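You operate a simulated robot arm through the tools that you are given. There is no shell and no other tool. Be economical: measure what you need, move in short steps, check, and stop when the job is done.

You run a simulated robot arm. Do the job below in one go: nothing can be reset, and whatever is moved stays where it is left.

JOB
Close carton one, tape it and stand it in the out tray.
Fine: shut the flap first, slide the pink tray under the tape press, lay one strip, then slide the tray out again.

It is judged by the outcome, as a careful person would: the job done as asked, and still so three seconds after it is handed in. It fails if anything else is knocked over, pushed out of place, dropped, spilled or broken.

ROBOT AND FRAMES
A 7-joint arm with a two-finger parallel gripper, fixed in place. Base frame: the origin is at the foot of the arm, x ahead of it, y to its left, z up; the work surface is at about z = 0. Lengths are in m, angles in degrees, forces in N, time in s.
With the tool pointing down near the work surface it reaches from about 0.24 to 0.62 m from the base axis. Its first joint turns from -66.0 to 66.0 degrees. Payload 2.6 kg.
The tool frame sits at the grasp point between the pads (the TCP): z along the fingers, y along the line on which they close. The tips reach 0.03 m beyond it. Largest opening 0.094 m; finger width 0.028, thickness 0.01; the body of the gripper, 0.05 by 0.096 m, starts 0.055 m behind the TCP.
Orientation is that of the tool frame in the base frame, as a unit quaternion [x, y, z, w]. With the fingers straight down and closing along the base's y, the tool's x points along the base's -x, its y along +y and its z along -z.

CONTROLS
- The arm moves only by the tool jog_arm. Its arguments are lists of equal length, an entry for each row: "translation": the shift along the tool's x, y, z in m, a list of three; "delta_rot": the turn, a rotation vector about the tool's x, y, z in degrees, a list of three. In form: {"translation": [[tx, ty, tz], ...], "delta_rot": [[wx, wy, wz], ...]}. A call has 1 to 8 rows; each row shifts and turns the commanded pose from where the row before left it, along the tool's axes as they then stand. "grip" is the opening, from 0 (shut) to 1 (fully open), set as the call begins (left out, the last holds). Each row takes 0.2 s and may step no farther than 0.05 m and 8.6 degrees from the row before; otherwise, or with a gripper value out of range, the whole call is refused. Where a pose cannot be reached the arm comes as near as it can. A force on the tool above 70 N (or 10 N above the force at the start of the call, whichever is more), or a blocked arm, ends the call early, and 0.2 s more pass. Each finger travels about 0.072 m/s and halts on what it meets, pressing with about 33 N; the grip force reading is that of the motor and also rises with nothing between the fingers. The clock runs only during rows and for 0.2 s after the last one: add rows that do not move to give the fingers time. It gives the time, the measured TCP pose, the force on the tool (base axes), the opening and the grip force at its end, in the units of the frame above (readings bear some noise).
- Cameras (640 x 400 px; columns grow to the right, rows downward): "scene" is fixed at [0.0035, 0.4229, 0.5782]; the picture's right is [-0.89, -0.45, 0.00], its down [-0.22, 0.44, -0.87] and it looks along [0.40, -0.78, -0.49] (base axes); focal length 353 px, centre (320, 200). "wrist" rides on the gripper at [-0.037, 0, -0.058] in the tool frame; the picture's right is [0.00, -1.00, 0.00], its down [0.97, 0.00, -0.24] and it looks along [0.24, 0.00, 0.97] (tool axes); focal length 218 px, centre (320, 200). There is no depth. A picture from a camera that has moved, and an enlarged one, comes with that camera's place and axes in the base frame and with its lens. The place of the scene camera against the robot may be out by one fixed shift of up to 0.025 m in any direction.
- get_image(camera): a new picture of that camera. It takes no simulated time.
- zoom(camera, box): a new picture of the part [left, top, right, bottom] of that camera's present view, enlarged. It takes no simulated time.
- sign_off(): hands the job in; it is judged then, once.

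Work in short steps. Places have to be worked out from the pictures, the camera data and where the tool is seen: move nearer, look again, correct. Check each grasp and each placing, and mend what went wrong. You have 120 turns and 84 pictures in all, those below and enlarged ones among them. Open the gripper and draw the arm clear of the work before you hand the job in, unless the task says otherwise; then end with one line.

The tools are called after "Emit:" by a JSON object that holds its "api" and its "payload". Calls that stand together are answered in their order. jog_arm: Moves the arm, as the interface text tells. Its arguments: {"type":"object","properties":{"translation":{"type":"array","items":{"type":"array","items":{"type":"number"}}},"delta_rot":{"type":"array","items":{"type":"array","items":{"type":"number"}}},"grip":{"type":"number"}},"required":["translation","delta_rot"]} The other tools are called the same way: get_image (camera) takes a picture; zoom (camera, box) takes an enlarged picture of a part of a camera's view; sign_off () hands the job in.

At the start:

```text
t: 0.0
position: [0.4273, -0.1032, 0.3352]
orientation: [0.0, 1.0, 0.001, 0.001]
contact_force: [-0.4, 0.2, 0.3]
finger_gap: 0.0938
gripper_force: 0.0
```

scene: 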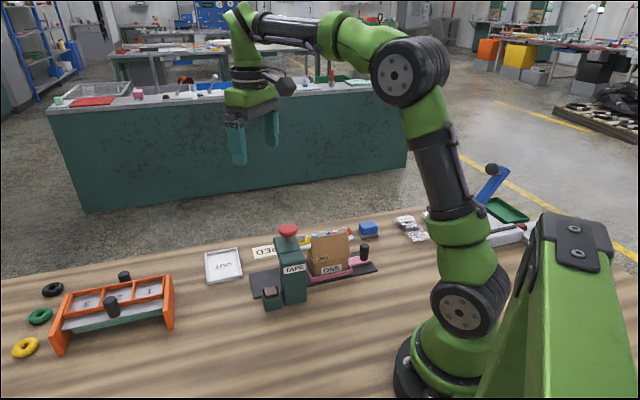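
wrist: 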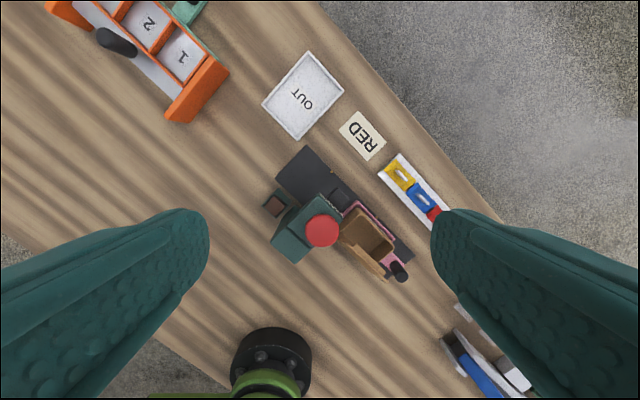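

The carton sits on a pink tray beside a tape press with a red button. I'll look closer at it in both views.

Emit:
{"api": "zoom", "payload": {"camera": "scene", "box": [190, 200, 450, 330]}}

Emit:
{"api": "zoom", "payload": {"camera": "wrist", "box": [240, 120, 460, 290]}}

```text
2.46 times, centred on (320, 265) of scene
camera zoom: at [0.0035, 0.4229, 0.5782], right [-0.89, -0.45, 0.0], down [-0.22, 0.44, -0.87], along [0.4, -0.78, -0.49], focal length 868 px, centre (320, 40)
```

zoom: 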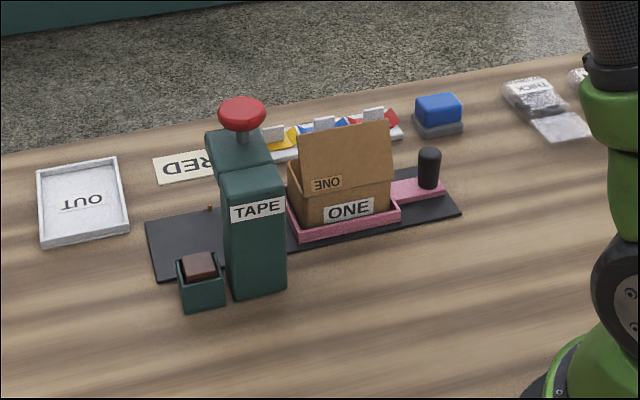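

```text
2.35 times, centred on (350, 205) of wrist
camera zoom: at [0.4659, -0.1031, 0.3939], right [0.0, -1.0, 0.0], down [-0.97, 0.0, 0.24], along [-0.24, 0.0, -0.97], focal length 514 px, centre (249, 188)
```

zoom: 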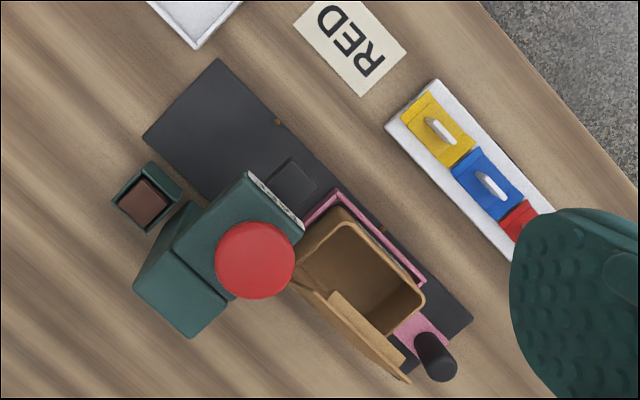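

Estimated places: the slide runs along s≈(0.715, 0.70), the knob is near (0.248, -0.246) and the carton lies between knob and press. I turn the tool so its x lies along s, which puts the camera on the knob side looking towards the press.

Emit:
{"api": "jog_arm", "payload": {"translation": [[0, 0, 0], [0, 0, 0], [0, 0, 0], [0, 0, 0], [0, 0, 0], [0, 0, 0], [0, 0, 0], [0, 0, 0]], "delta_rot": [[0, 0, 8.475], [0, 0, 8.475], [0, 0, 8.475], [0, 0, 8.475], [0, 0, 8.475], [0, 0, 8.475], [0, 0, 8.475], [0, 0, 8.475]], "grip": 0}}

Emit:
{"api": "jog_arm", "payload": {"translation": [[0, 0, 0], [0, 0, 0], [0, 0, 0], [0, 0, 0], [0, 0, 0], [0, 0, 0], [0, 0, 0], [0, 0, 0]], "delta_rot": [[0, 0, 8.475], [0, 0, 8.475], [0, 0, 8.475], [0, 0, 8.475], [0, 0, 8.475], [0, 0, 8.475], [0, 0, 8.475], [0, 0, 8.475]]}}

```text
t: 1.8
position: [0.4279, -0.1022, 0.3358]
orientation: [0.559, 0.829, 0.001, -0.001]
contact_force: [0.5, 0.4, 0.0]
finger_gap: 0.0001
gripper_force: 32.7
```

```text
t: 3.6
position: [0.4265, -0.1035, 0.336]
orientation: [0.926, 0.377, 0.002, 0.0]
contact_force: [0.0, 0.3, 0.8]
finger_gap: 0.0
gripper_force: 32.6
```

The tool axes now read x=s, y=n, z=down. I move over the carton's knob end for a close look.

Emit:
{"api": "jog_arm", "payload": {"translation": [[-0.04, -0.006, 0.0], [-0.04, -0.006, 0.0], [-0.04, -0.006, 0.01], [-0.04, -0.006, 0.01], [-0.04, -0.006, 0.01]], "delta_rot": [[0, 0, 0], [0, 0, 0], [0, 0, 0], [0, 0, 0], [0, 0, 0]]}}

Emit:
{"api": "get_image", "payload": {"camera": "wrist"}}

Emit:
{"api": "get_image", "payload": {"camera": "scene"}}

```text
t: 4.8
position: [0.2616, -0.2215, 0.3065]
orientation: [0.925, 0.379, 0.001, 0.0]
contact_force: [0.4, -0.3, -0.3]
finger_gap: 0.0
gripper_force: 33.3
```

```text
79 pictures are left
camera wrist: at [0.2365, -0.2476, 0.3639], right [-0.7, 0.71, 0.0], down [0.69, 0.68, 0.24], along [0.17, 0.17, -0.97], focal length 218 px, centre (320, 200)
```

wrist: 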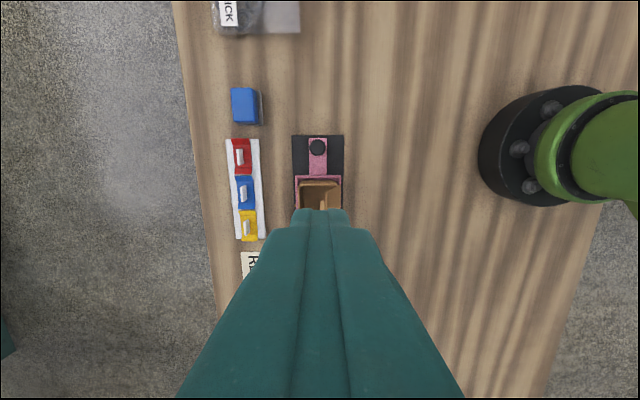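

```text
78 pictures are left
```

scene: 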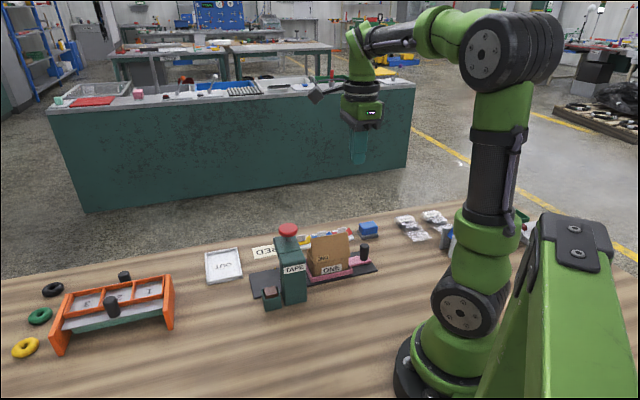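

The closed fingers hide the carton, so I open them, back off along -s and come lower to view it.

Emit:
{"api": "jog_arm", "payload": {"translation": [[-0.03, 0, 0.03], [-0.03, 0, 0.03], [0, 0, 0.03], [0, 0, 0]], "delta_rot": [[0, 0, 0], [0, 0, 0], [0, 0, 0], [0, 0, 0]], "grip": 1}}

Emit:
{"api": "get_image", "payload": {"camera": "wrist"}}

```text
t: 5.8
position: [0.2202, -0.2653, 0.2148]
orientation: [0.925, 0.379, 0.001, 0.0]
contact_force: [0.5, 1.3, 0.0]
finger_gap: 0.094
gripper_force: 0.0
```

```text
77 pictures are left
camera wrist: at [0.1952, -0.2906, 0.2732], right [-0.7, 0.71, 0.0], down [0.69, 0.68, 0.24], along [0.17, 0.17, -0.97], focal length 218 px, centre (320, 200)
```

wrist: 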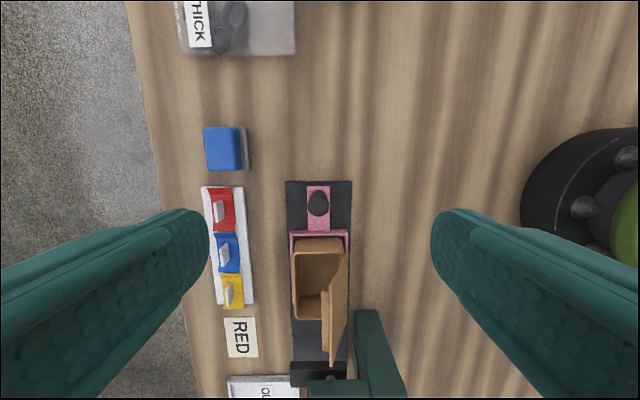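

Emit:
{"api": "zoom", "payload": {"camera": "wrist", "box": [240, 170, 430, 400]}}

```text
1.74 times, centred on (335, 285) of wrist
camera zoom: at [0.1952, -0.2906, 0.2732], right [-0.7, 0.71, 0.0], down [0.69, 0.68, 0.24], along [0.17, 0.17, -0.97], focal length 380 px, centre (294, 52)
```

zoom: 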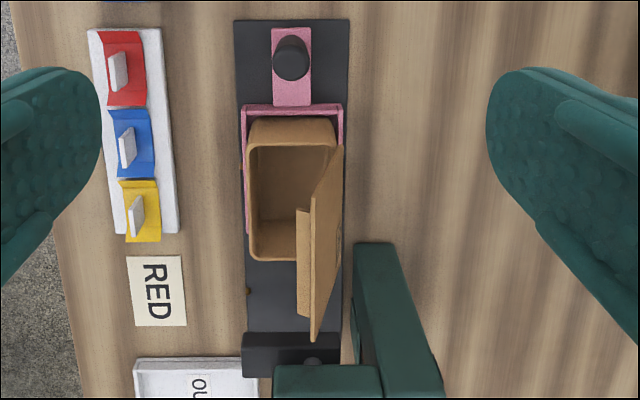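

The flap stands upright on the -n rim with a small tuck lip. I tilt the wrist to look along the slide under the press head.

Emit:
{"api": "jog_arm", "payload": {"translation": [[-0.02, 0, 0], [-0.02, 0, 0], [0, 0, 0], [0, 0, 0], [0, 0, 0], [0, 0, 0]], "delta_rot": [[0, 8.5, 0], [0, 8.5, 0], [0, 8.5, 0], [0, 8.5, 0], [0, 8.5, 0], [0, 8.5, 0]]}}

Emit:
{"api": "get_image", "payload": {"camera": "wrist"}}

```text
t: 7.2
position: [0.1939, -0.2909, 0.2131]
orientation: [0.834, 0.341, 0.401, -0.163]
contact_force: [-0.3, -0.8, -0.5]
finger_gap: 0.0939
gripper_force: 0.1
```

```text
75 pictures are left
camera wrist: at [0.1456, -0.3393, 0.22], right [-0.7, 0.71, 0.0], down [0.3, 0.29, 0.91], along [0.65, 0.63, -0.42], focal length 218 px, centre (320, 200)
```

wrist: 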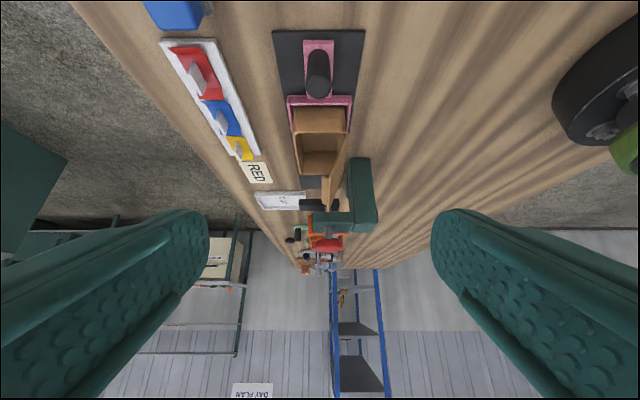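

The view is upside down (image down is world up); zooming on it.

Emit:
{"api": "zoom", "payload": {"camera": "wrist", "box": [240, 20, 420, 260]}}

```text
1.67 times, centred on (330, 140) of wrist
camera zoom: at [0.1456, -0.3393, 0.22], right [-0.7, 0.71, 0.0], down [0.3, 0.29, 0.91], along [0.65, 0.63, -0.42], focal length 364 px, centre (303, 300)
```

zoom: 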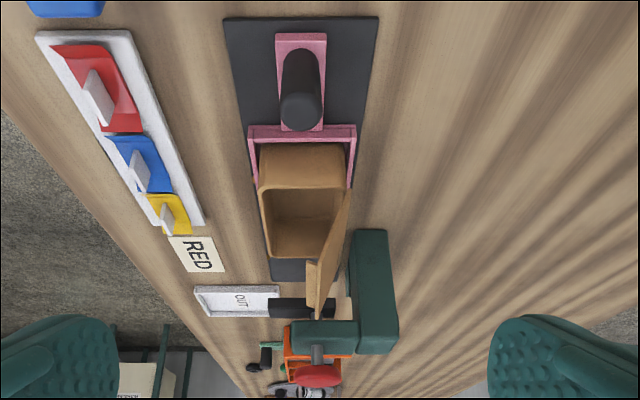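

Worked out in (s, n): the carton spans s 0.058–0.142 and n 0.317–0.376, with its rim at z≈0.05 and the flap top at about 0.11. The platen bottom is around 0.08, so the flap must be shut before it goes under. I straighten the tool, close the fingers and move to the -n side of the flap.

Emit:
{"api": "jog_arm", "payload": {"translation": [[0, 0, 0], [0, 0, 0], [0, 0, 0], [0, 0, 0], [0, 0, 0], [0, 0, 0]], "delta_rot": [[0, -8.5, 0], [0, -8.5, 0], [0, -8.5, 0], [0, -8.5, 0], [0, -8.5, 0], [0, -8.5, 0]], "grip": 0}}

Emit:
{"api": "jog_arm", "payload": {"translation": [[0, -0.04, 0], [0.0, -0.04, 0], [0.045, 0, 0], [0.045, 0, 0], [0.045, 0, 0], [0.03, 0, 0], [0, 0, 0.03], [0, 0, 0.03]], "delta_rot": [[0, 0, 0], [0, 0, 0], [0, 0, 0], [0, 0, 0], [0, 0, 0], [0, 0, 0], [0, 0, 0], [0, 0, 0]]}}

Emit:
{"api": "get_image", "payload": {"camera": "scene"}}

Emit:
{"api": "get_image", "payload": {"camera": "wrist"}}

```text
t: 8.6
position: [0.1933, -0.2911, 0.2137]
orientation: [0.926, 0.379, 0.0, 0.0]
contact_force: [0.9, -0.1, -0.2]
finger_gap: 0.0
gripper_force: 33.0
```

```text
t: 10.4
position: [0.2546, -0.1186, 0.1551]
orientation: [0.926, 0.378, 0.001, 0.0]
contact_force: [0.7, -0.6, 0.3]
finger_gap: 0.0
gripper_force: 33.3
```

```text
73 pictures are left
```

scene: 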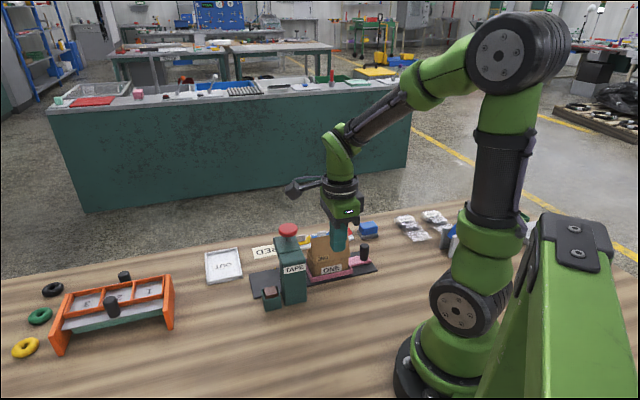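

```text
72 pictures are left
camera wrist: at [0.2292, -0.1434, 0.2121], right [-0.7, 0.71, 0.0], down [0.69, 0.68, 0.24], along [0.17, 0.17, -0.97], focal length 218 px, centre (320, 200)
```

wrist: 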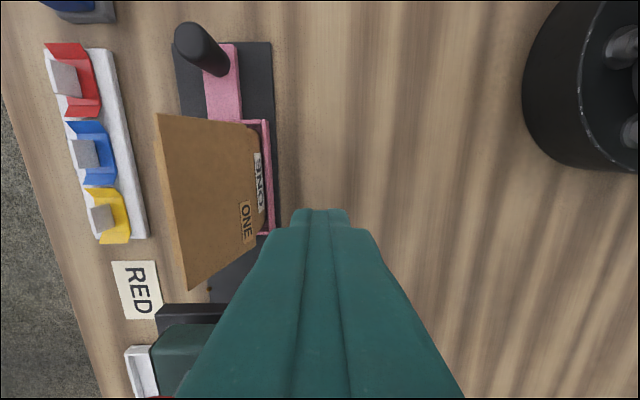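

The fingers are clear on the -n side of the flap at mid-length. I lower to tip z≈0.08 and sweep +n to fold the flap over.

Emit:
{"api": "jog_arm", "payload": {"translation": [[0, 0, 0.025], [0, 0, 0.02], [0, 0.02, 0], [0, 0.02, 0], [0, 0.015, 0], [0, 0.015, 0], [0, 0.015, 0]], "delta_rot": [[0, 0, 0], [0, 0, 0], [0, 0, 0], [0, 0, 0], [0, 0, 0], [0, 0, 0], [0, 0, 0]]}}

Emit:
{"api": "zoom", "payload": {"camera": "scene", "box": [190, 200, 450, 330]}}

Emit:
{"api": "get_image", "payload": {"camera": "wrist"}}

```text
t: 12.0
position: [0.3137, -0.1792, 0.1075]
orientation: [0.926, 0.378, 0.001, 0.0]
contact_force: [0.3, -0.4, 0.0]
finger_gap: 0.0
gripper_force: 33.1
```

```text
2.46 times, centred on (320, 265) of scene
camera zoom: at [0.0035, 0.4229, 0.5782], right [-0.89, -0.45, 0.0], down [-0.22, 0.44, -0.87], along [0.4, -0.78, -0.49], focal length 868 px, centre (320, 40)
```

zoom: 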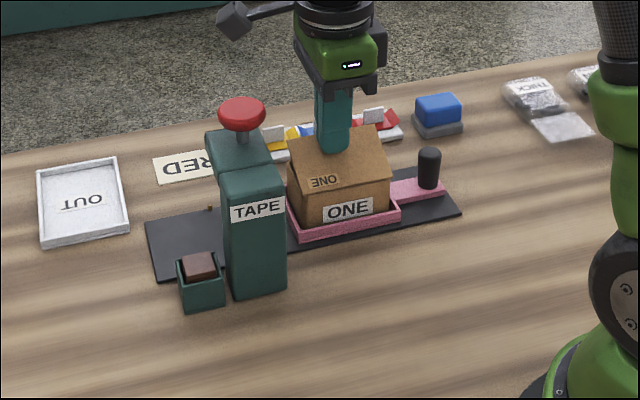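

```text
70 pictures are left
camera wrist: at [0.2884, -0.2055, 0.1659], right [-0.7, 0.71, 0.0], down [0.69, 0.68, 0.24], along [0.17, 0.17, -0.97], focal length 218 px, centre (320, 200)
```

wrist: 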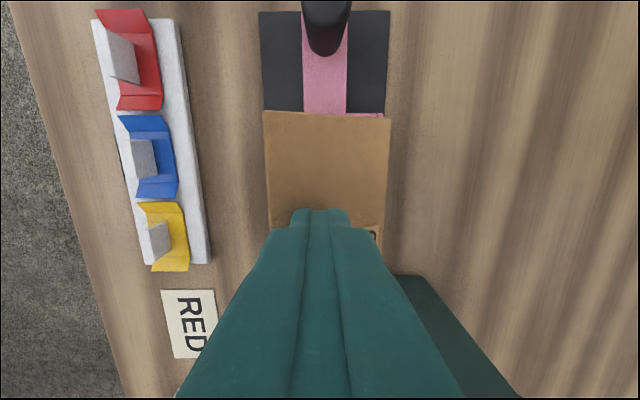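

The flap is folding over. I go a little further +n and press gently down.

Emit:
{"api": "jog_arm", "payload": {"translation": [[0, 0.007, 0.006], [0, 0.005, 0.008], [0, 0, 0.005], [0, 0, 0.004], [0, 0, 0.003]], "delta_rot": [[0, 0, 0], [0, 0, 0], [0, 0, 0], [0, 0, 0], [0, 0, 0]]}}

Emit:
{"api": "zoom", "payload": {"camera": "scene", "box": [190, 200, 450, 330]}}

```text
t: 13.2
position: [0.3242, -0.1875, 0.0857]
orientation: [0.926, 0.377, 0.003, 0.002]
contact_force: [-12.8, 8.6, 56.9]
finger_gap: 0.0
gripper_force: 33.0
```

```text
2.46 times, centred on (320, 265) of scene
camera zoom: at [0.0033, 0.423, 0.5781], right [-0.89, -0.45, 0.0], down [-0.22, 0.44, -0.87], along [0.4, -0.78, -0.49], focal length 868 px, centre (320, 40)
```

zoom: 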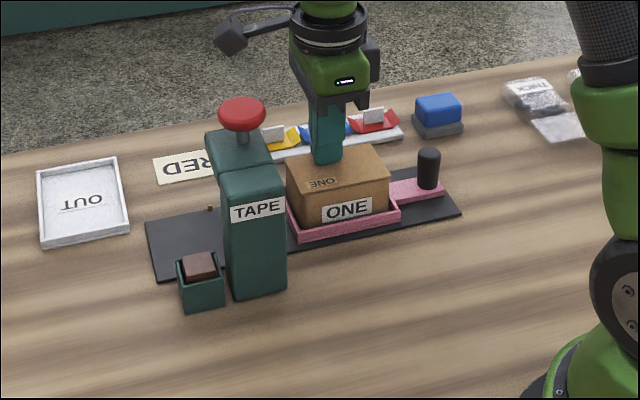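

The flap appears shut with 57 N on it (tip z≈0.056). I lift off and check whether it stays.

Emit:
{"api": "jog_arm", "payload": {"translation": [[0, 0, -0.01], [0, 0, -0.03], [-0.04, 0, -0.03], [-0.05, 0, 0], [-0.05, 0, 0], [0, 0, 0]], "delta_rot": [[0, 0, 0], [0, 0, 0], [0, 0, 0], [0, 0, 0], [0, 0, 0], [0, 0, 0]], "grip": 1}}

Emit:
{"api": "zoom", "payload": {"camera": "scene", "box": [190, 200, 450, 330]}}

Emit:
{"api": "get_image", "payload": {"camera": "wrist"}}

```text
t: 14.6
position: [0.2206, -0.2834, 0.1494]
orientation: [0.926, 0.378, 0.001, 0.0]
contact_force: [-1.0, -0.2, -0.1]
finger_gap: 0.0939
gripper_force: 0.0
```

```text
2.46 times, centred on (320, 265) of scene
camera zoom: at [0.0035, 0.4229, 0.5782], right [-0.89, -0.45, 0.0], down [-0.22, 0.44, -0.87], along [0.4, -0.78, -0.49], focal length 868 px, centre (320, 40)
```

zoom: 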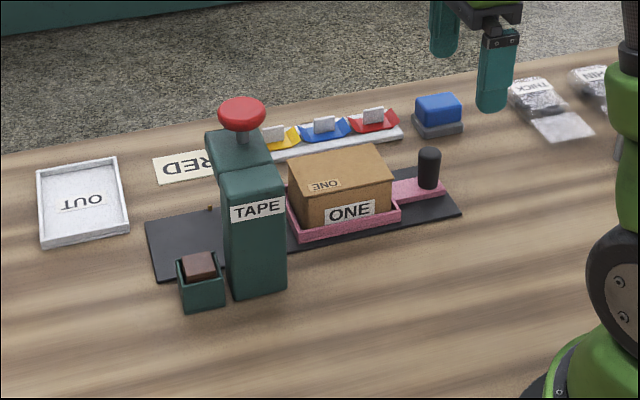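

```text
67 pictures are left
camera wrist: at [0.1962, -0.3096, 0.2075], right [-0.7, 0.71, 0.0], down [0.69, 0.68, 0.24], along [0.17, 0.17, -0.97], focal length 218 px, centre (320, 200)
```

wrist: 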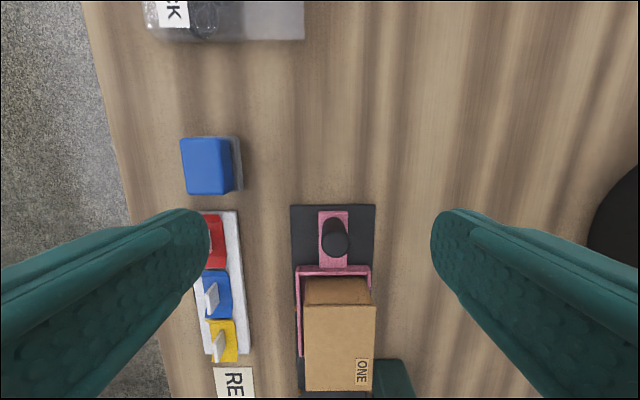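

The flap stays down; I check how flush it is.

Emit:
{"api": "zoom", "payload": {"camera": "scene", "box": [300, 245, 380, 300]}}

Emit:
{"api": "zoom", "payload": {"camera": "wrist", "box": [270, 200, 430, 400]}}

```text
7.27 times, centred on (340, 272) of scene
camera zoom: at [0.0035, 0.4229, 0.5782], right [-0.89, -0.45, 0.0], down [-0.22, 0.44, -0.87], along [0.4, -0.78, -0.49], focal length 2566 px, centre (174, -327)
```

zoom: 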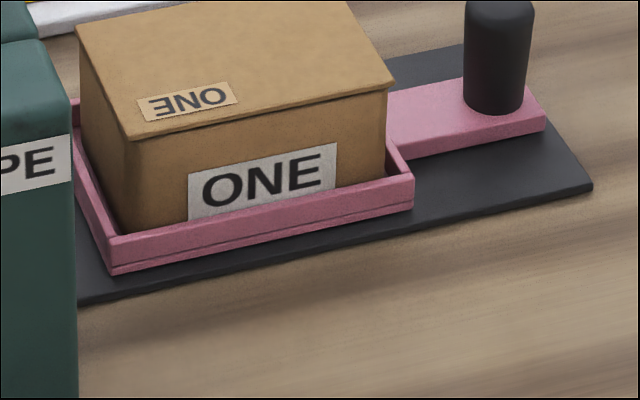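

```text
2.00 times, centred on (350, 300) of wrist
camera zoom: at [0.1962, -0.3096, 0.2075], right [-0.7, 0.71, 0.0], down [0.69, 0.68, 0.24], along [0.17, 0.17, -0.97], focal length 436 px, centre (260, 0)
```

zoom: 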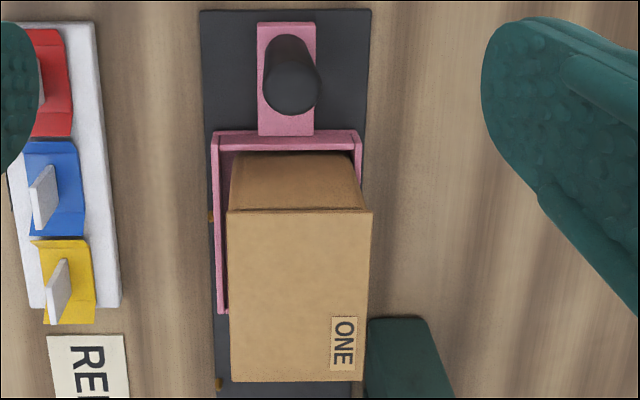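

The flap is flush. The knob is near s≈-0.002, n≈0.346. I move over it with the fingers open and descend to TCP z≈0.05, keeping the tips above the pink tongue.

Emit:
{"api": "jog_arm", "payload": {"translation": [[0.02, -0.011, 0], [0.019, 0, 0], [0, 0, 0.04], [0, 0, 0.03], [0, 0, 0.0]], "delta_rot": [[0, 0, 0], [0, 0, 0], [0, 0, 0], [0, 0, 0], [0, 0, 0]]}}

Emit:
{"api": "get_image", "payload": {"camera": "wrist"}}

Emit:
{"api": "zoom", "payload": {"camera": "scene", "box": [260, 200, 420, 300]}}

```text
t: 15.8
position: [0.2434, -0.2502, 0.0796]
orientation: [0.925, 0.379, 0.001, 0.0]
contact_force: [0.2, -0.5, -0.3]
finger_gap: 0.0939
gripper_force: 0.0
```

```text
64 pictures are left
camera wrist: at [0.2185, -0.2759, 0.1377], right [-0.7, 0.71, 0.0], down [0.69, 0.68, 0.24], along [0.17, 0.17, -0.97], focal length 218 px, centre (320, 200)
```

wrist: 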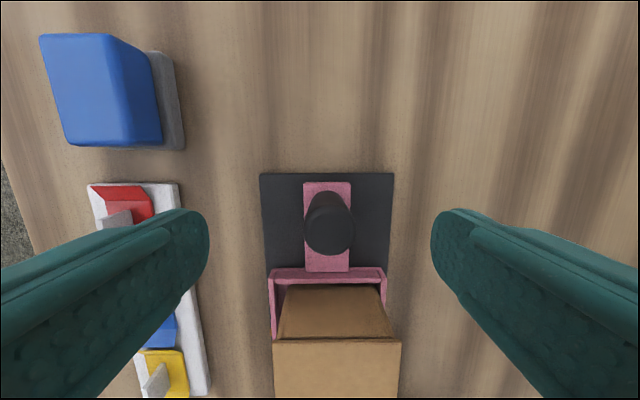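

```text
4.00 times, centred on (340, 250) of scene
camera zoom: at [0.0035, 0.4229, 0.5782], right [-0.89, -0.45, 0.0], down [-0.22, 0.44, -0.87], along [0.4, -0.78, -0.49], focal length 1411 px, centre (240, 0)
```

zoom: 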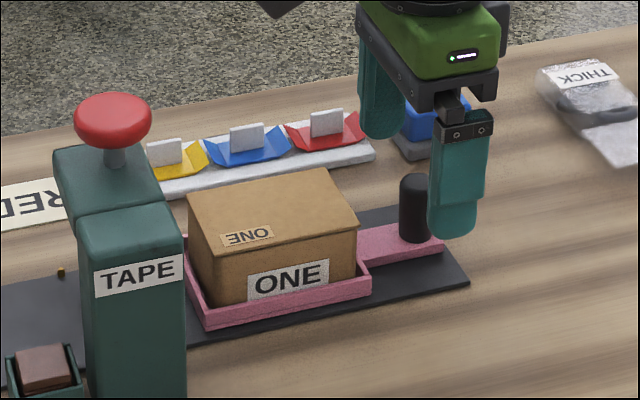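

The knob is centred within 4 mm. I shift slightly, descend 0.03 and close on it.

Emit:
{"api": "jog_arm", "payload": {"translation": [[0.002, -0.004, 0.015], [0, 0, 0.014]], "delta_rot": [[0, 0, 0], [0, 0, 0]]}}

Emit:
{"api": "jog_arm", "payload": {"translation": [[0, 0, 0], [0, 0, 0], [0, 0, 0]], "delta_rot": [[0, 0, 0], [0, 0, 0], [0, 0, 0]], "grip": 0}}

Emit:
{"api": "zoom", "payload": {"camera": "scene", "box": [260, 200, 420, 300]}}

```text
t: 16.4
position: [0.2428, -0.2458, 0.0511]
orientation: [0.926, 0.377, 0.001, -0.001]
contact_force: [-0.5, -0.2, 0.8]
finger_gap: 0.0941
gripper_force: 0.1
```

```text
t: 17.2
position: [0.2424, -0.2446, 0.0517]
orientation: [0.926, 0.379, 0.001, -0.001]
contact_force: [-2.0, -0.6, -0.5]
finger_gap: 0.0228
gripper_force: 38.4
```

```text
4.00 times, centred on (340, 250) of scene
camera zoom: at [0.0035, 0.4229, 0.5782], right [-0.89, -0.45, 0.0], down [-0.22, 0.44, -0.87], along [0.4, -0.78, -0.49], focal length 1411 px, centre (240, 0)
```

zoom: 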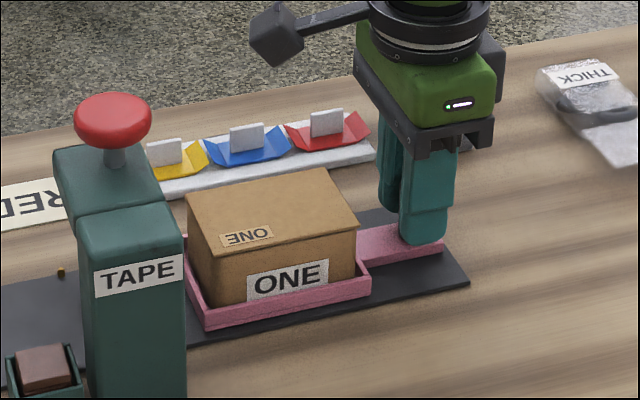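

The knob is gripped (gap 0.023). I slide along +s by 0.06 in small steps and check the force.

Emit:
{"api": "jog_arm", "payload": {"translation": [[0.015, 0, 0], [0.015, 0, 0], [0.015, 0, 0], [0.015, 0, 0]], "delta_rot": [[0, 0, 0], [0, 0, 0], [0, 0, 0], [0, 0, 0]]}}

Emit:
{"api": "zoom", "payload": {"camera": "scene", "box": [230, 190, 400, 310]}}

Emit:
{"api": "get_image", "payload": {"camera": "wrist"}}

```text
t: 18.2
position: [0.284, -0.2034, 0.052]
orientation: [0.926, 0.378, -0.001, -0.002]
contact_force: [8.4, -9.4, -40.5]
finger_gap: 0.0222
gripper_force: 45.0
```

```text
3.33 times, centred on (315, 250) of scene
camera zoom: at [0.0037, 0.4228, 0.5782], right [-0.89, -0.45, 0.0], down [-0.22, 0.44, -0.87], along [0.4, -0.78, -0.49], focal length 1176 px, centre (337, 33)
```

zoom: 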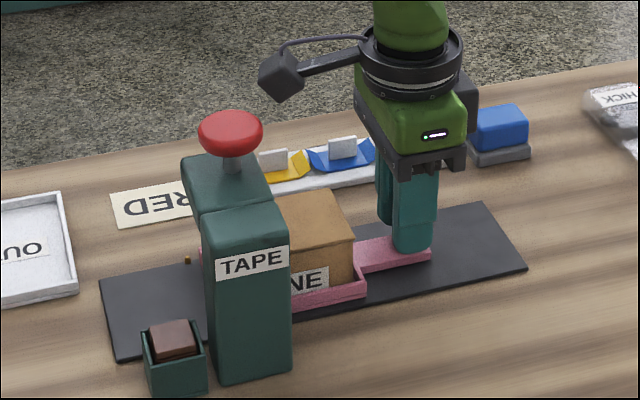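

```text
60 pictures are left
camera wrist: at [0.2593, -0.2294, 0.1096], right [-0.7, 0.71, 0.0], down [0.69, 0.68, 0.24], along [0.17, 0.17, -0.97], focal length 218 px, centre (320, 200)
```

wrist: 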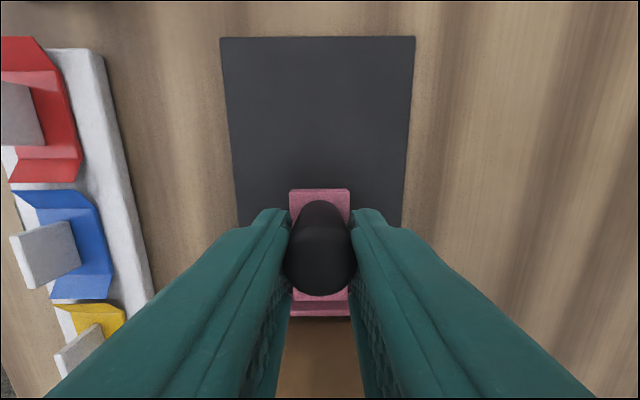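

The tray slides freely along s. The side load is 12 N towards +n and about 40 N downward, so I relax the pose slightly (+n, down) and continue.

Emit:
{"api": "jog_arm", "payload": {"translation": [[0, 0.001, 0.002], [0.01, 0.0003, 0.0003]], "delta_rot": [[0, 0, 0], [0, 0, 0]]}}

```text
t: 18.8
position: [0.2914, -0.1969, 0.0524]
orientation: [0.926, 0.377, 0.002, -0.004]
contact_force: [-21.5, 20.7, 27.1]
finger_gap: 0.022
gripper_force: 44.9
```

I overcorrected (−n 30 N, z +27 N), so I take back part of it and go on.

Emit:
{"api": "jog_arm", "payload": {"translation": [[0, -0.001, -0.0009], [0.01, 0, 0]], "delta_rot": [[0, 0, 0], [0, 0, 0]]}}

```text
t: 19.4
position: [0.2989, -0.1887, 0.0523]
orientation: [0.926, 0.377, 0.002, -0.003]
contact_force: [-15.1, 15.4, 14.1]
finger_gap: 0.0224
gripper_force: 44.9
```

Little load along s. I trim again and advance another 10 mm, then look.

Emit:
{"api": "jog_arm", "payload": {"translation": [[0, -0.0007, -0.0005], [0.01, 0, 0]], "delta_rot": [[0, 0, 0], [0, 0, 0]]}}

Emit:
{"api": "zoom", "payload": {"camera": "scene", "box": [230, 190, 400, 310]}}

Emit:
{"api": "get_image", "payload": {"camera": "wrist"}}

```text
t: 20.0
position: [0.3047, -0.1842, 0.0511]
orientation: [0.926, 0.378, 0.0, 0.0]
contact_force: [-2.1, 1.2, -21.5]
finger_gap: 0.0221
gripper_force: 45.1
```

```text
3.33 times, centred on (315, 250) of scene
camera zoom: at [0.0036, 0.4228, 0.5782], right [-0.89, -0.45, 0.0], down [-0.22, 0.44, -0.87], along [0.4, -0.78, -0.49], focal length 1176 px, centre (337, 33)
```

zoom: 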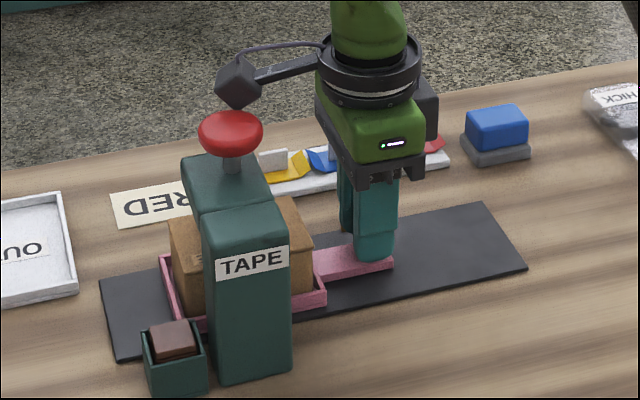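

```text
58 pictures are left
camera wrist: at [0.2798, -0.2087, 0.1096], right [-0.7, 0.71, 0.0], down [0.69, 0.68, 0.24], along [0.17, 0.17, -0.97], focal length 218 px, centre (320, 200)
```

wrist: 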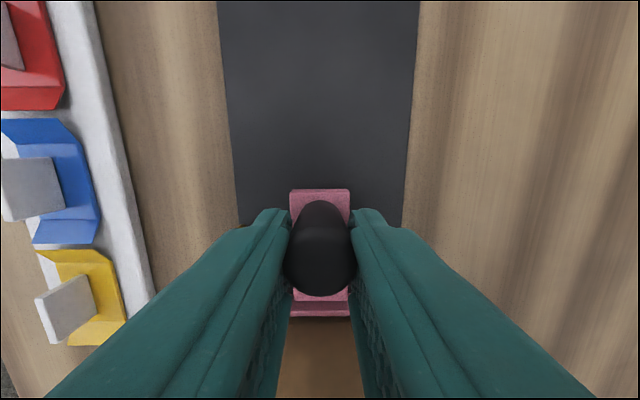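

The carton centre should now be at s≈0.185 under the platen (≈0.188). The dark block on the wrist is close to the red button, so before going further I release the knob, rise and check alignment.

Emit:
{"api": "jog_arm", "payload": {"translation": [[0, 0, 0], [0, 0, 0], [0, 0, 0]], "delta_rot": [[0, 0, 0], [0, 0, 0], [0, 0, 0]], "grip": 0.7}}

Emit:
{"api": "jog_arm", "payload": {"translation": [[0, 0, -0.03], [-0.02, 0, -0.03], [-0.04, 0, -0.03], [-0.04, 0, 0]], "delta_rot": [[0, 0, 0], [0, 0, 0], [0, 0, 0], [0, 8, 0]]}}

Emit:
{"api": "get_image", "payload": {"camera": "wrist"}}

Emit:
{"api": "zoom", "payload": {"camera": "scene", "box": [230, 210, 350, 310]}}

```text
t: 20.8
position: [0.3051, -0.1827, 0.0533]
orientation: [0.926, 0.378, 0.001, -0.001]
contact_force: [0.5, 0.1, 0.0]
finger_gap: 0.0656
gripper_force: 0.1
```

```text
t: 21.8
position: [0.2341, -0.2537, 0.1429]
orientation: [0.923, 0.378, 0.067, -0.027]
contact_force: [0.2, 0.3, 0.2]
finger_gap: 0.0658
gripper_force: 0.0
```

```text
57 pictures are left
camera wrist: at [0.2032, -0.2847, 0.1951], right [-0.7, 0.71, 0.0], down [0.66, 0.65, 0.38], along [0.27, 0.26, -0.93], focal length 218 px, centre (320, 200)
```

wrist: 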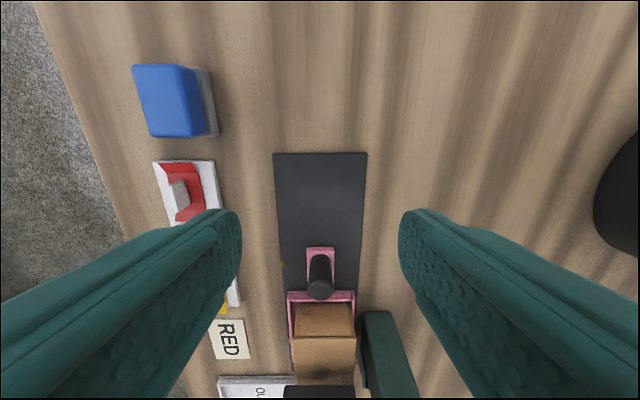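

```text
4.00 times, centred on (290, 260) of scene
camera zoom: at [0.0035, 0.4229, 0.5782], right [-0.89, -0.45, 0.0], down [-0.22, 0.44, -0.87], along [0.4, -0.78, -0.49], focal length 1411 px, centre (440, -40)
```

zoom: 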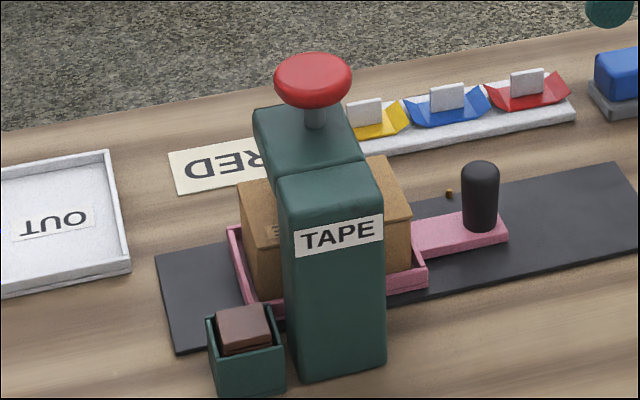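

Scene-relative figures disagree on whether the tray should go a few more mm or reach the second brass pin. I will view from straight above the press with the camera vertical, so heights do not bias positions along s.

Emit:
{"api": "jog_arm", "payload": {"translation": [[0, 0, 0], [0, 0, -0.045], [0, 0, -0.045], [0, 0, -0.045], [0.045, 0, 0], [0.045, 0, 0], [0.045, 0, 0], [0.045, 0, 0]], "delta_rot": [[0, -8, 0], [0, 0, 0], [0, 0, 0], [0, 0, 0], [0, 0, 0], [0, 0, 0], [0, 0, 0], [0, 0, 0]], "grip": 1}}

Emit:
{"api": "jog_arm", "payload": {"translation": [[0.042, 0, 0], [0, 0, 0], [0, 0, 0]], "delta_rot": [[0, 0, 0], [0, -7, 0], [0, -7, 0]]}}

Emit:
{"api": "get_image", "payload": {"camera": "wrist"}}

Emit:
{"api": "zoom", "payload": {"camera": "wrist", "box": [240, 100, 420, 300]}}

```text
t: 23.6
position: [0.3617, -0.1292, 0.2769]
orientation: [0.926, 0.378, 0.001, 0.0]
contact_force: [0.8, -0.4, 0.5]
finger_gap: 0.0941
gripper_force: 0.0
```

```text
t: 24.4
position: [0.3909, -0.099, 0.2767]
orientation: [0.919, 0.374, -0.113, 0.047]
contact_force: [-0.5, -0.5, -0.5]
finger_gap: 0.094
gripper_force: 0.0
```

```text
55 pictures are left
camera wrist: at [0.378, -0.1144, 0.342], right [-0.7, 0.71, 0.0], down [0.71, 0.7, 0.0], along [0.0, 0.0, -1.0], focal length 218 px, centre (320, 200)
```

wrist: 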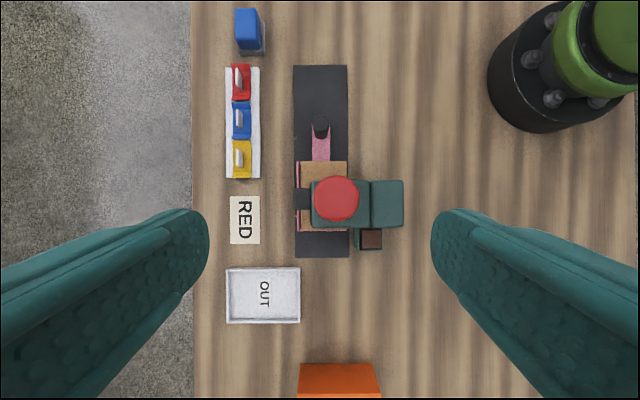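

```text
2.00 times, centred on (330, 200) of wrist
camera zoom: at [0.378, -0.1144, 0.342], right [-0.7, 0.71, 0.0], down [0.71, 0.7, 0.0], along [0.0, 0.0, -1.0], focal length 436 px, centre (300, 200)
```

zoom: 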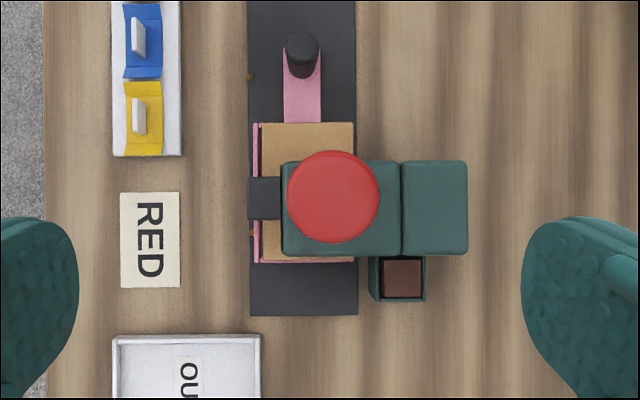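

From straight above, the platen and button centre is at s≈0.189, while the tray and carton centre is at ≈0.185. About 4 mm remains, so I'll nudge the knob from behind with closed fingers, keeping the wrist block away from the button.

Emit:
{"api": "jog_arm", "payload": {"translation": [[0, 0, 0], [0, 0, 0], [-0.044, 0, 0], [-0.044, 0, 0], [-0.044, 0, 0], [-0.043, 0, 0]], "delta_rot": [[0, 7, 0], [0, 7, 0], [0, 0, 0], [0, 0, 0], [0, 0, 0], [0, 0, 0]], "grip": 0}}

Emit:
{"api": "jog_arm", "payload": {"translation": [[0, 0, 0.045], [0, 0, 0.045], [0, 0, 0.045], [0, 0, 0.045], [0, 0, 0.044], [0, 0, 0]], "delta_rot": [[0, 0, 0], [0, 0, 0], [0, 0, 0], [0, 0, 0], [0, 0, 0], [0, 0, 0]]}}

Emit:
{"api": "zoom", "payload": {"camera": "scene", "box": [230, 190, 400, 310]}}

```text
t: 25.8
position: [0.2669, -0.222, 0.278]
orientation: [0.925, 0.379, 0.001, 0.0]
contact_force: [0.8, -0.2, 0.2]
finger_gap: 0.0
gripper_force: 33.4
```

```text
t: 27.2
position: [0.2672, -0.2219, 0.0519]
orientation: [0.926, 0.377, 0.001, 0.0]
contact_force: [0.5, 0.0, -0.4]
finger_gap: 0.0001
gripper_force: 33.6
```

```text
3.33 times, centred on (315, 250) of scene
camera zoom: at [0.0035, 0.4229, 0.5782], right [-0.89, -0.45, 0.0], down [-0.22, 0.44, -0.87], along [0.4, -0.78, -0.49], focal length 1176 px, centre (337, 33)
```

zoom: 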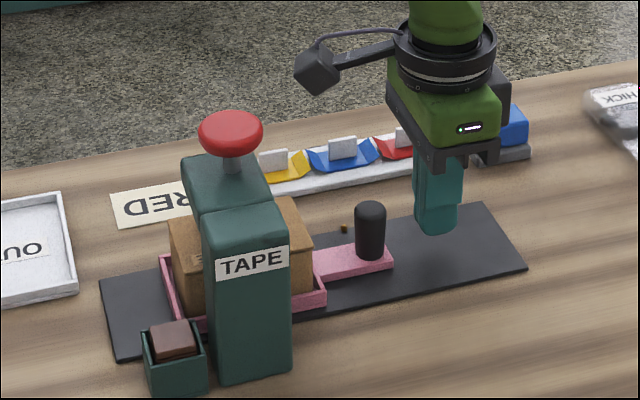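

Fingers are behind the knob at s≈0.036. I advance to s≈0.061 in small steps.

Emit:
{"api": "jog_arm", "payload": {"translation": [[0.01, 0, 0], [0.008, 0, 0], [0.004, 0, 0], [0.003, 0, 0]], "delta_rot": [[0, 0, 0], [0, 0, 0], [0, 0, 0], [0, 0, 0]]}}

Emit:
{"api": "get_image", "payload": {"camera": "wrist"}}

Emit:
{"api": "zoom", "payload": {"camera": "scene", "box": [230, 190, 400, 310]}}

```text
t: 28.2
position: [0.2847, -0.2027, 0.052]
orientation: [0.926, 0.378, 0.002, -0.001]
contact_force: [-1.1, 0.5, -0.6]
finger_gap: 0.0004
gripper_force: 33.3
```

```text
52 pictures are left
camera wrist: at [0.2607, -0.2293, 0.1109], right [-0.7, 0.71, 0.0], down [0.69, 0.68, 0.24], along [0.17, 0.17, -0.97], focal length 218 px, centre (320, 200)
```

wrist: 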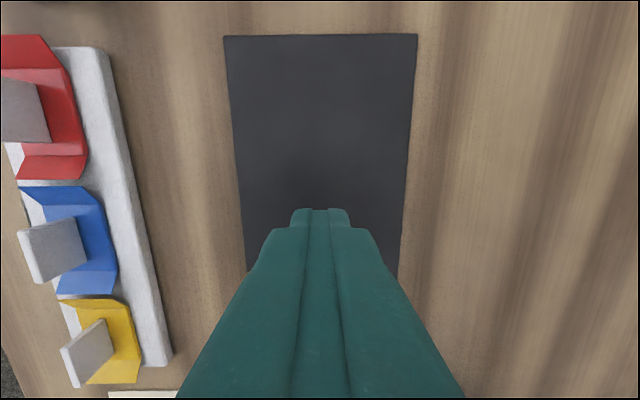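

```text
3.33 times, centred on (315, 250) of scene
camera zoom: at [0.0035, 0.4229, 0.5782], right [-0.89, -0.45, 0.0], down [-0.22, 0.44, -0.87], along [0.4, -0.78, -0.49], focal length 1176 px, centre (337, 33)
```

zoom: 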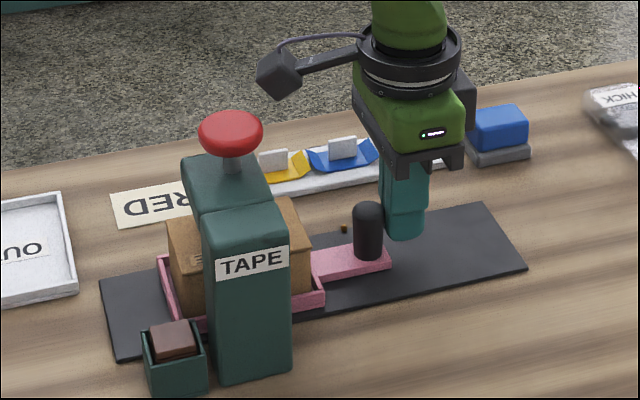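

The knob moved about 2 mm. Another 2 mm puts it at the target.

Emit:
{"api": "jog_arm", "payload": {"translation": [[0.002, 0, 0], [0, 0, 0], [-0.01, 0, 0], [-0.02, 0, 0]], "delta_rot": [[0, 0, 0], [0, 0, 0], [0, 0, 0], [0, 0, 0]]}}

Emit:
{"api": "zoom", "payload": {"camera": "scene", "box": [230, 190, 400, 310]}}

```text
t: 29.2
position: [0.2646, -0.2222, 0.052]
orientation: [0.926, 0.379, 0.001, 0.0]
contact_force: [0.5, 0.5, -0.5]
finger_gap: 0.0
gripper_force: 33.2
```

```text
3.33 times, centred on (315, 250) of scene
camera zoom: at [0.0035, 0.4229, 0.5782], right [-0.89, -0.45, 0.0], down [-0.22, 0.44, -0.87], along [0.4, -0.78, -0.49], focal length 1176 px, centre (337, 33)
```

zoom: 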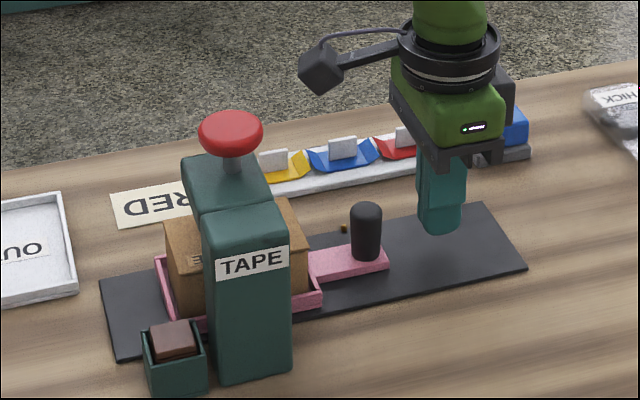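

The tray has moved about 4 mm in total and is now centred. I rise and go over the red button at (s 0.189, n 0.332).

Emit:
{"api": "jog_arm", "payload": {"translation": [[0, 0, -0.045], [0, 0, -0.045], [0, 0, -0.045], [0, 0, -0.035], [0.045, 0, 0], [0.045, -0.013, 0], [0.045, 0, 0], [0.0207, 0, 0]], "delta_rot": [[0, 0, 0], [0, 0, 0], [0, 0, 0], [0, 0, 0], [0, 0, 0], [0, 0, 0], [0, 0, 0], [0, 0, 0]]}}

Emit:
{"api": "get_image", "payload": {"camera": "wrist"}}

Emit:
{"api": "zoom", "payload": {"camera": "scene", "box": [230, 190, 400, 310]}}

```text
t: 31.0
position: [0.3661, -0.1051, 0.2232]
orientation: [0.926, 0.378, 0.001, 0.0]
contact_force: [0.6, -0.1, 0.9]
finger_gap: 0.0
gripper_force: 33.0
```

```text
49 pictures are left
camera wrist: at [0.3411, -0.1304, 0.2809], right [-0.7, 0.71, 0.0], down [0.69, 0.68, 0.24], along [0.17, 0.17, -0.97], focal length 218 px, centre (320, 200)
```

wrist: 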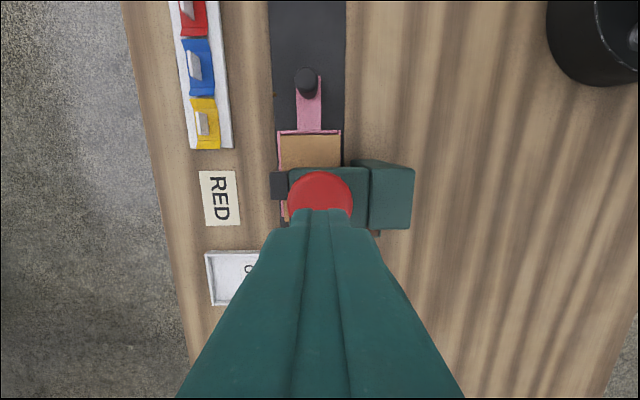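

```text
3.33 times, centred on (315, 250) of scene
camera zoom: at [0.0035, 0.4229, 0.5782], right [-0.89, -0.45, 0.0], down [-0.22, 0.44, -0.87], along [0.4, -0.78, -0.49], focal length 1176 px, centre (337, 33)
```

zoom: 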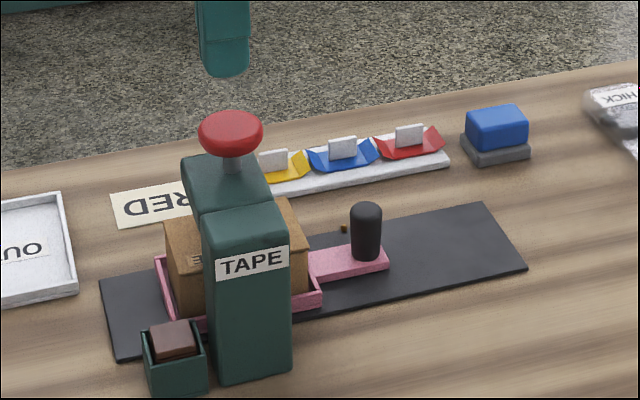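

Centred over the button. I descend and press in small steps; the platen should need about 25 mm.

Emit:
{"api": "jog_arm", "payload": {"translation": [[0, 0, 0.02], [0, 0, 0.015], [0, 0, 0.006], [0, 0, 0.006], [0, 0, 0.006], [0, 0, 0.006]], "delta_rot": [[0, 0, 0], [0, 0, 0], [0, 0, 0], [0, 0, 0], [0, 0, 0], [0, 0, 0]]}}

Emit:
{"api": "zoom", "payload": {"camera": "scene", "box": [230, 190, 400, 310]}}

```text
t: 32.4
position: [0.3668, -0.1033, 0.1657]
orientation: [0.925, 0.379, 0.002, -0.001]
contact_force: [-5.5, -0.7, 18.8]
finger_gap: 0.0
gripper_force: 33.5
```

```text
3.33 times, centred on (315, 250) of scene
camera zoom: at [0.0034, 0.4229, 0.5782], right [-0.89, -0.45, 0.0], down [-0.22, 0.44, -0.87], along [0.4, -0.78, -0.49], focal length 1176 px, centre (337, 33)
```

zoom: 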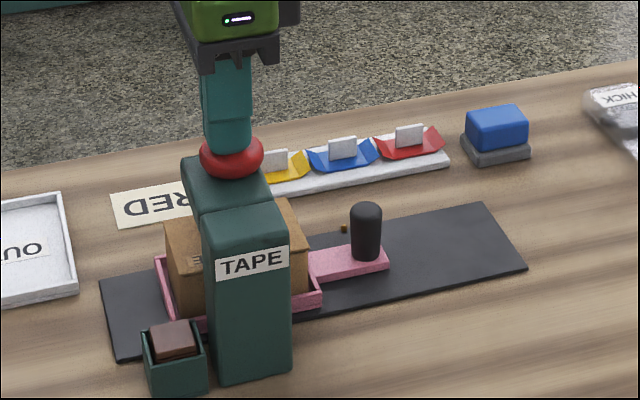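

The button is going down with a 19 N spring load; it needs a bit more until it bottoms.

Emit:
{"api": "jog_arm", "payload": {"translation": [[0, 0, 0.003], [0, 0, 0.003], [0, 0, 0.002], [0, 0, 0.002]], "delta_rot": [[0, 0, 0], [0, 0, 0], [0, 0, 0], [0, 0, 0]]}}

Emit:
{"api": "zoom", "payload": {"camera": "scene", "box": [230, 190, 400, 310]}}

```text
t: 32.9
position: [0.3666, -0.1043, 0.1659]
orientation: [0.927, 0.376, 0.005, -0.001]
contact_force: [-8.9, 1.6, 16.0]
finger_gap: 0.0
gripper_force: 33.9
stopped in row 2: the force on the tool passed its limit (the readings are from after the stop); the commanded pose is now the measured one
```

```text
3.33 times, centred on (315, 250) of scene
camera zoom: at [0.0035, 0.4229, 0.5782], right [-0.89, -0.45, 0.0], down [-0.22, 0.44, -0.87], along [0.4, -0.78, -0.49], focal length 1176 px, centre (337, 33)
```

zoom: 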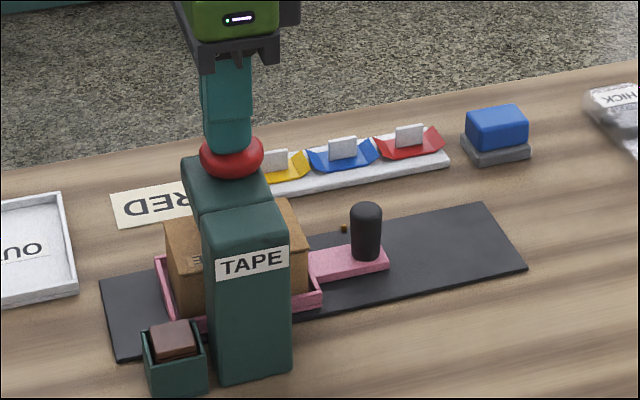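

It bottomed out (over 70 N), so the strip should be laid. I lift straight off and move to the knob side to look.

Emit:
{"api": "jog_arm", "payload": {"translation": [[0, 0, -0.02], [0, 0, -0.04], [0, 0, -0.04], [-0.045, 0.013, 0], [-0.045, 0, 0], [-0.045, 0, 0], [-0.045, 0, 0], [-0.03, 0, 0]], "delta_rot": [[0, 0, 0], [0, 0, 0], [0, 0, 0], [0, 0, 0], [0, 0, 0], [0, 0, 0], [0, 0, 0], [0, 0, 0]]}}

Emit:
{"api": "jog_arm", "payload": {"translation": [[0, 0, 0.04], [0, 0, 0.04], [0, 0, 0]], "delta_rot": [[0, 0, 0], [0, 0, 0], [0, 0, 0]], "grip": 0.8}}

Emit:
{"api": "get_image", "payload": {"camera": "wrist"}}

Emit:
{"api": "zoom", "payload": {"camera": "scene", "box": [230, 190, 400, 310]}}

```text
t: 34.7
position: [0.2238, -0.2632, 0.2636]
orientation: [0.926, 0.378, 0.003, -0.001]
contact_force: [0.0, -0.3, 0.4]
finger_gap: 0.0
gripper_force: 32.9
```

```text
t: 35.5
position: [0.2277, -0.2609, 0.1834]
orientation: [0.927, 0.376, 0.005, 0.0]
contact_force: [-0.9, 0.0, 0.3]
finger_gap: 0.0753
gripper_force: 0.0
```

```text
45 pictures are left
camera wrist: at [0.201, -0.2876, 0.2412], right [-0.7, 0.72, 0.0], down [0.69, 0.68, 0.25], along [0.18, 0.17, -0.97], focal length 218 px, centre (320, 200)
```

wrist: 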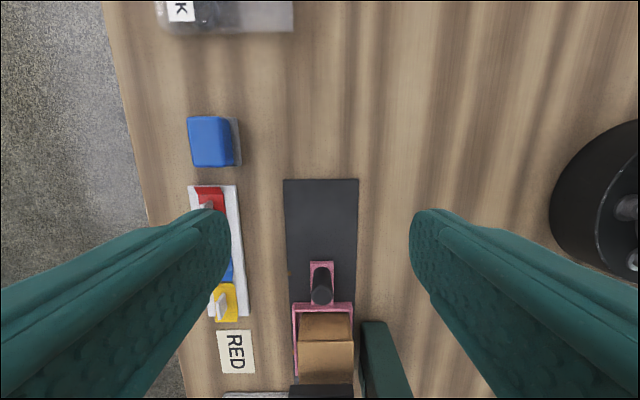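

```text
3.33 times, centred on (315, 250) of scene
camera zoom: at [0.0035, 0.4229, 0.5782], right [-0.89, -0.45, 0.0], down [-0.22, 0.44, -0.87], along [0.4, -0.78, -0.49], focal length 1176 px, centre (337, 33)
```

zoom: 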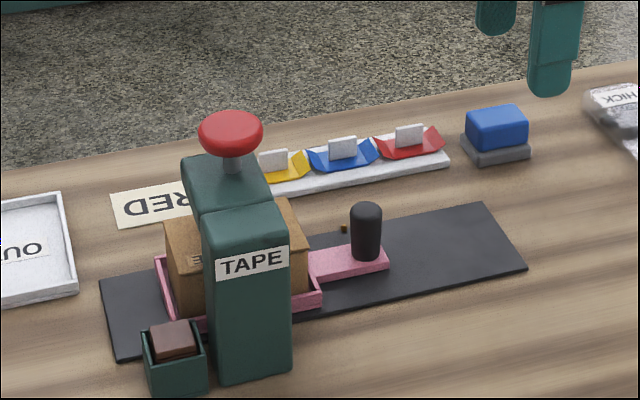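

The button has sprung back. I re-grasp the knob near s≈0.084, slightly behind its centre to keep the wrist block off the button.

Emit:
{"api": "jog_arm", "payload": {"translation": [[0.05, -0.001, 0], [0.05, 0, 0.0], [0.004, 0, 0.04], [0, 0, 0.04], [0, 0, 0.03], [0, 0, 0.019]], "delta_rot": [[0, 0, 0], [0, 0, 0], [0, 0, 0], [0, 0, 0], [0, 0, 0], [0, 0, 0]]}}

Emit:
{"api": "get_image", "payload": {"camera": "wrist"}}

```text
t: 36.9
position: [0.3005, -0.1871, 0.0565]
orientation: [0.926, 0.376, 0.003, -0.001]
contact_force: [0.4, 0.6, -0.1]
finger_gap: 0.0752
gripper_force: 0.2
```

```text
43 pictures are left
camera wrist: at [0.2742, -0.2125, 0.1129], right [-0.7, 0.72, 0.0], down [0.69, 0.68, 0.25], along [0.18, 0.17, -0.97], focal length 218 px, centre (320, 200)
```

wrist: 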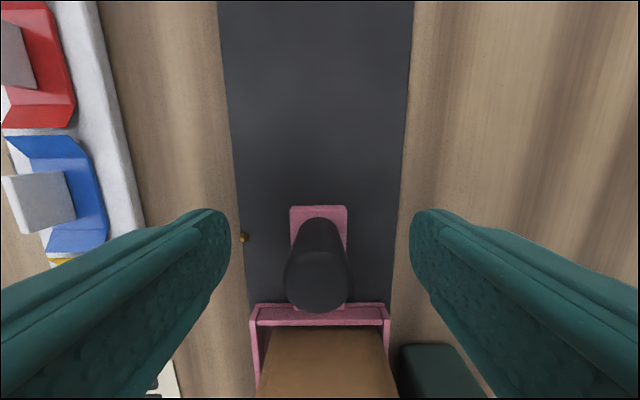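

The knob is between the fingers. I close and start pulling back.

Emit:
{"api": "jog_arm", "payload": {"translation": [[0, 0, 0.002], [0, 0, 0], [0, 0, 0], [0, 0, 0], [-0.01, 0, 0], [-0.01, 0, 0], [-0.01, 0, 0]], "delta_rot": [[0, 0, 0], [0, 0, 0], [0, 0, 0], [0, 0, 0], [0, 0, 0], [0, 0, 0], [0, 0, 0]], "grip": 0}}

```text
t: 38.5
position: [0.2793, -0.2093, 0.0518]
orientation: [0.927, 0.376, 0.006, 0.001]
contact_force: [3.1, -2.1, 14.4]
finger_gap: 0.0263
gripper_force: 44.9
```

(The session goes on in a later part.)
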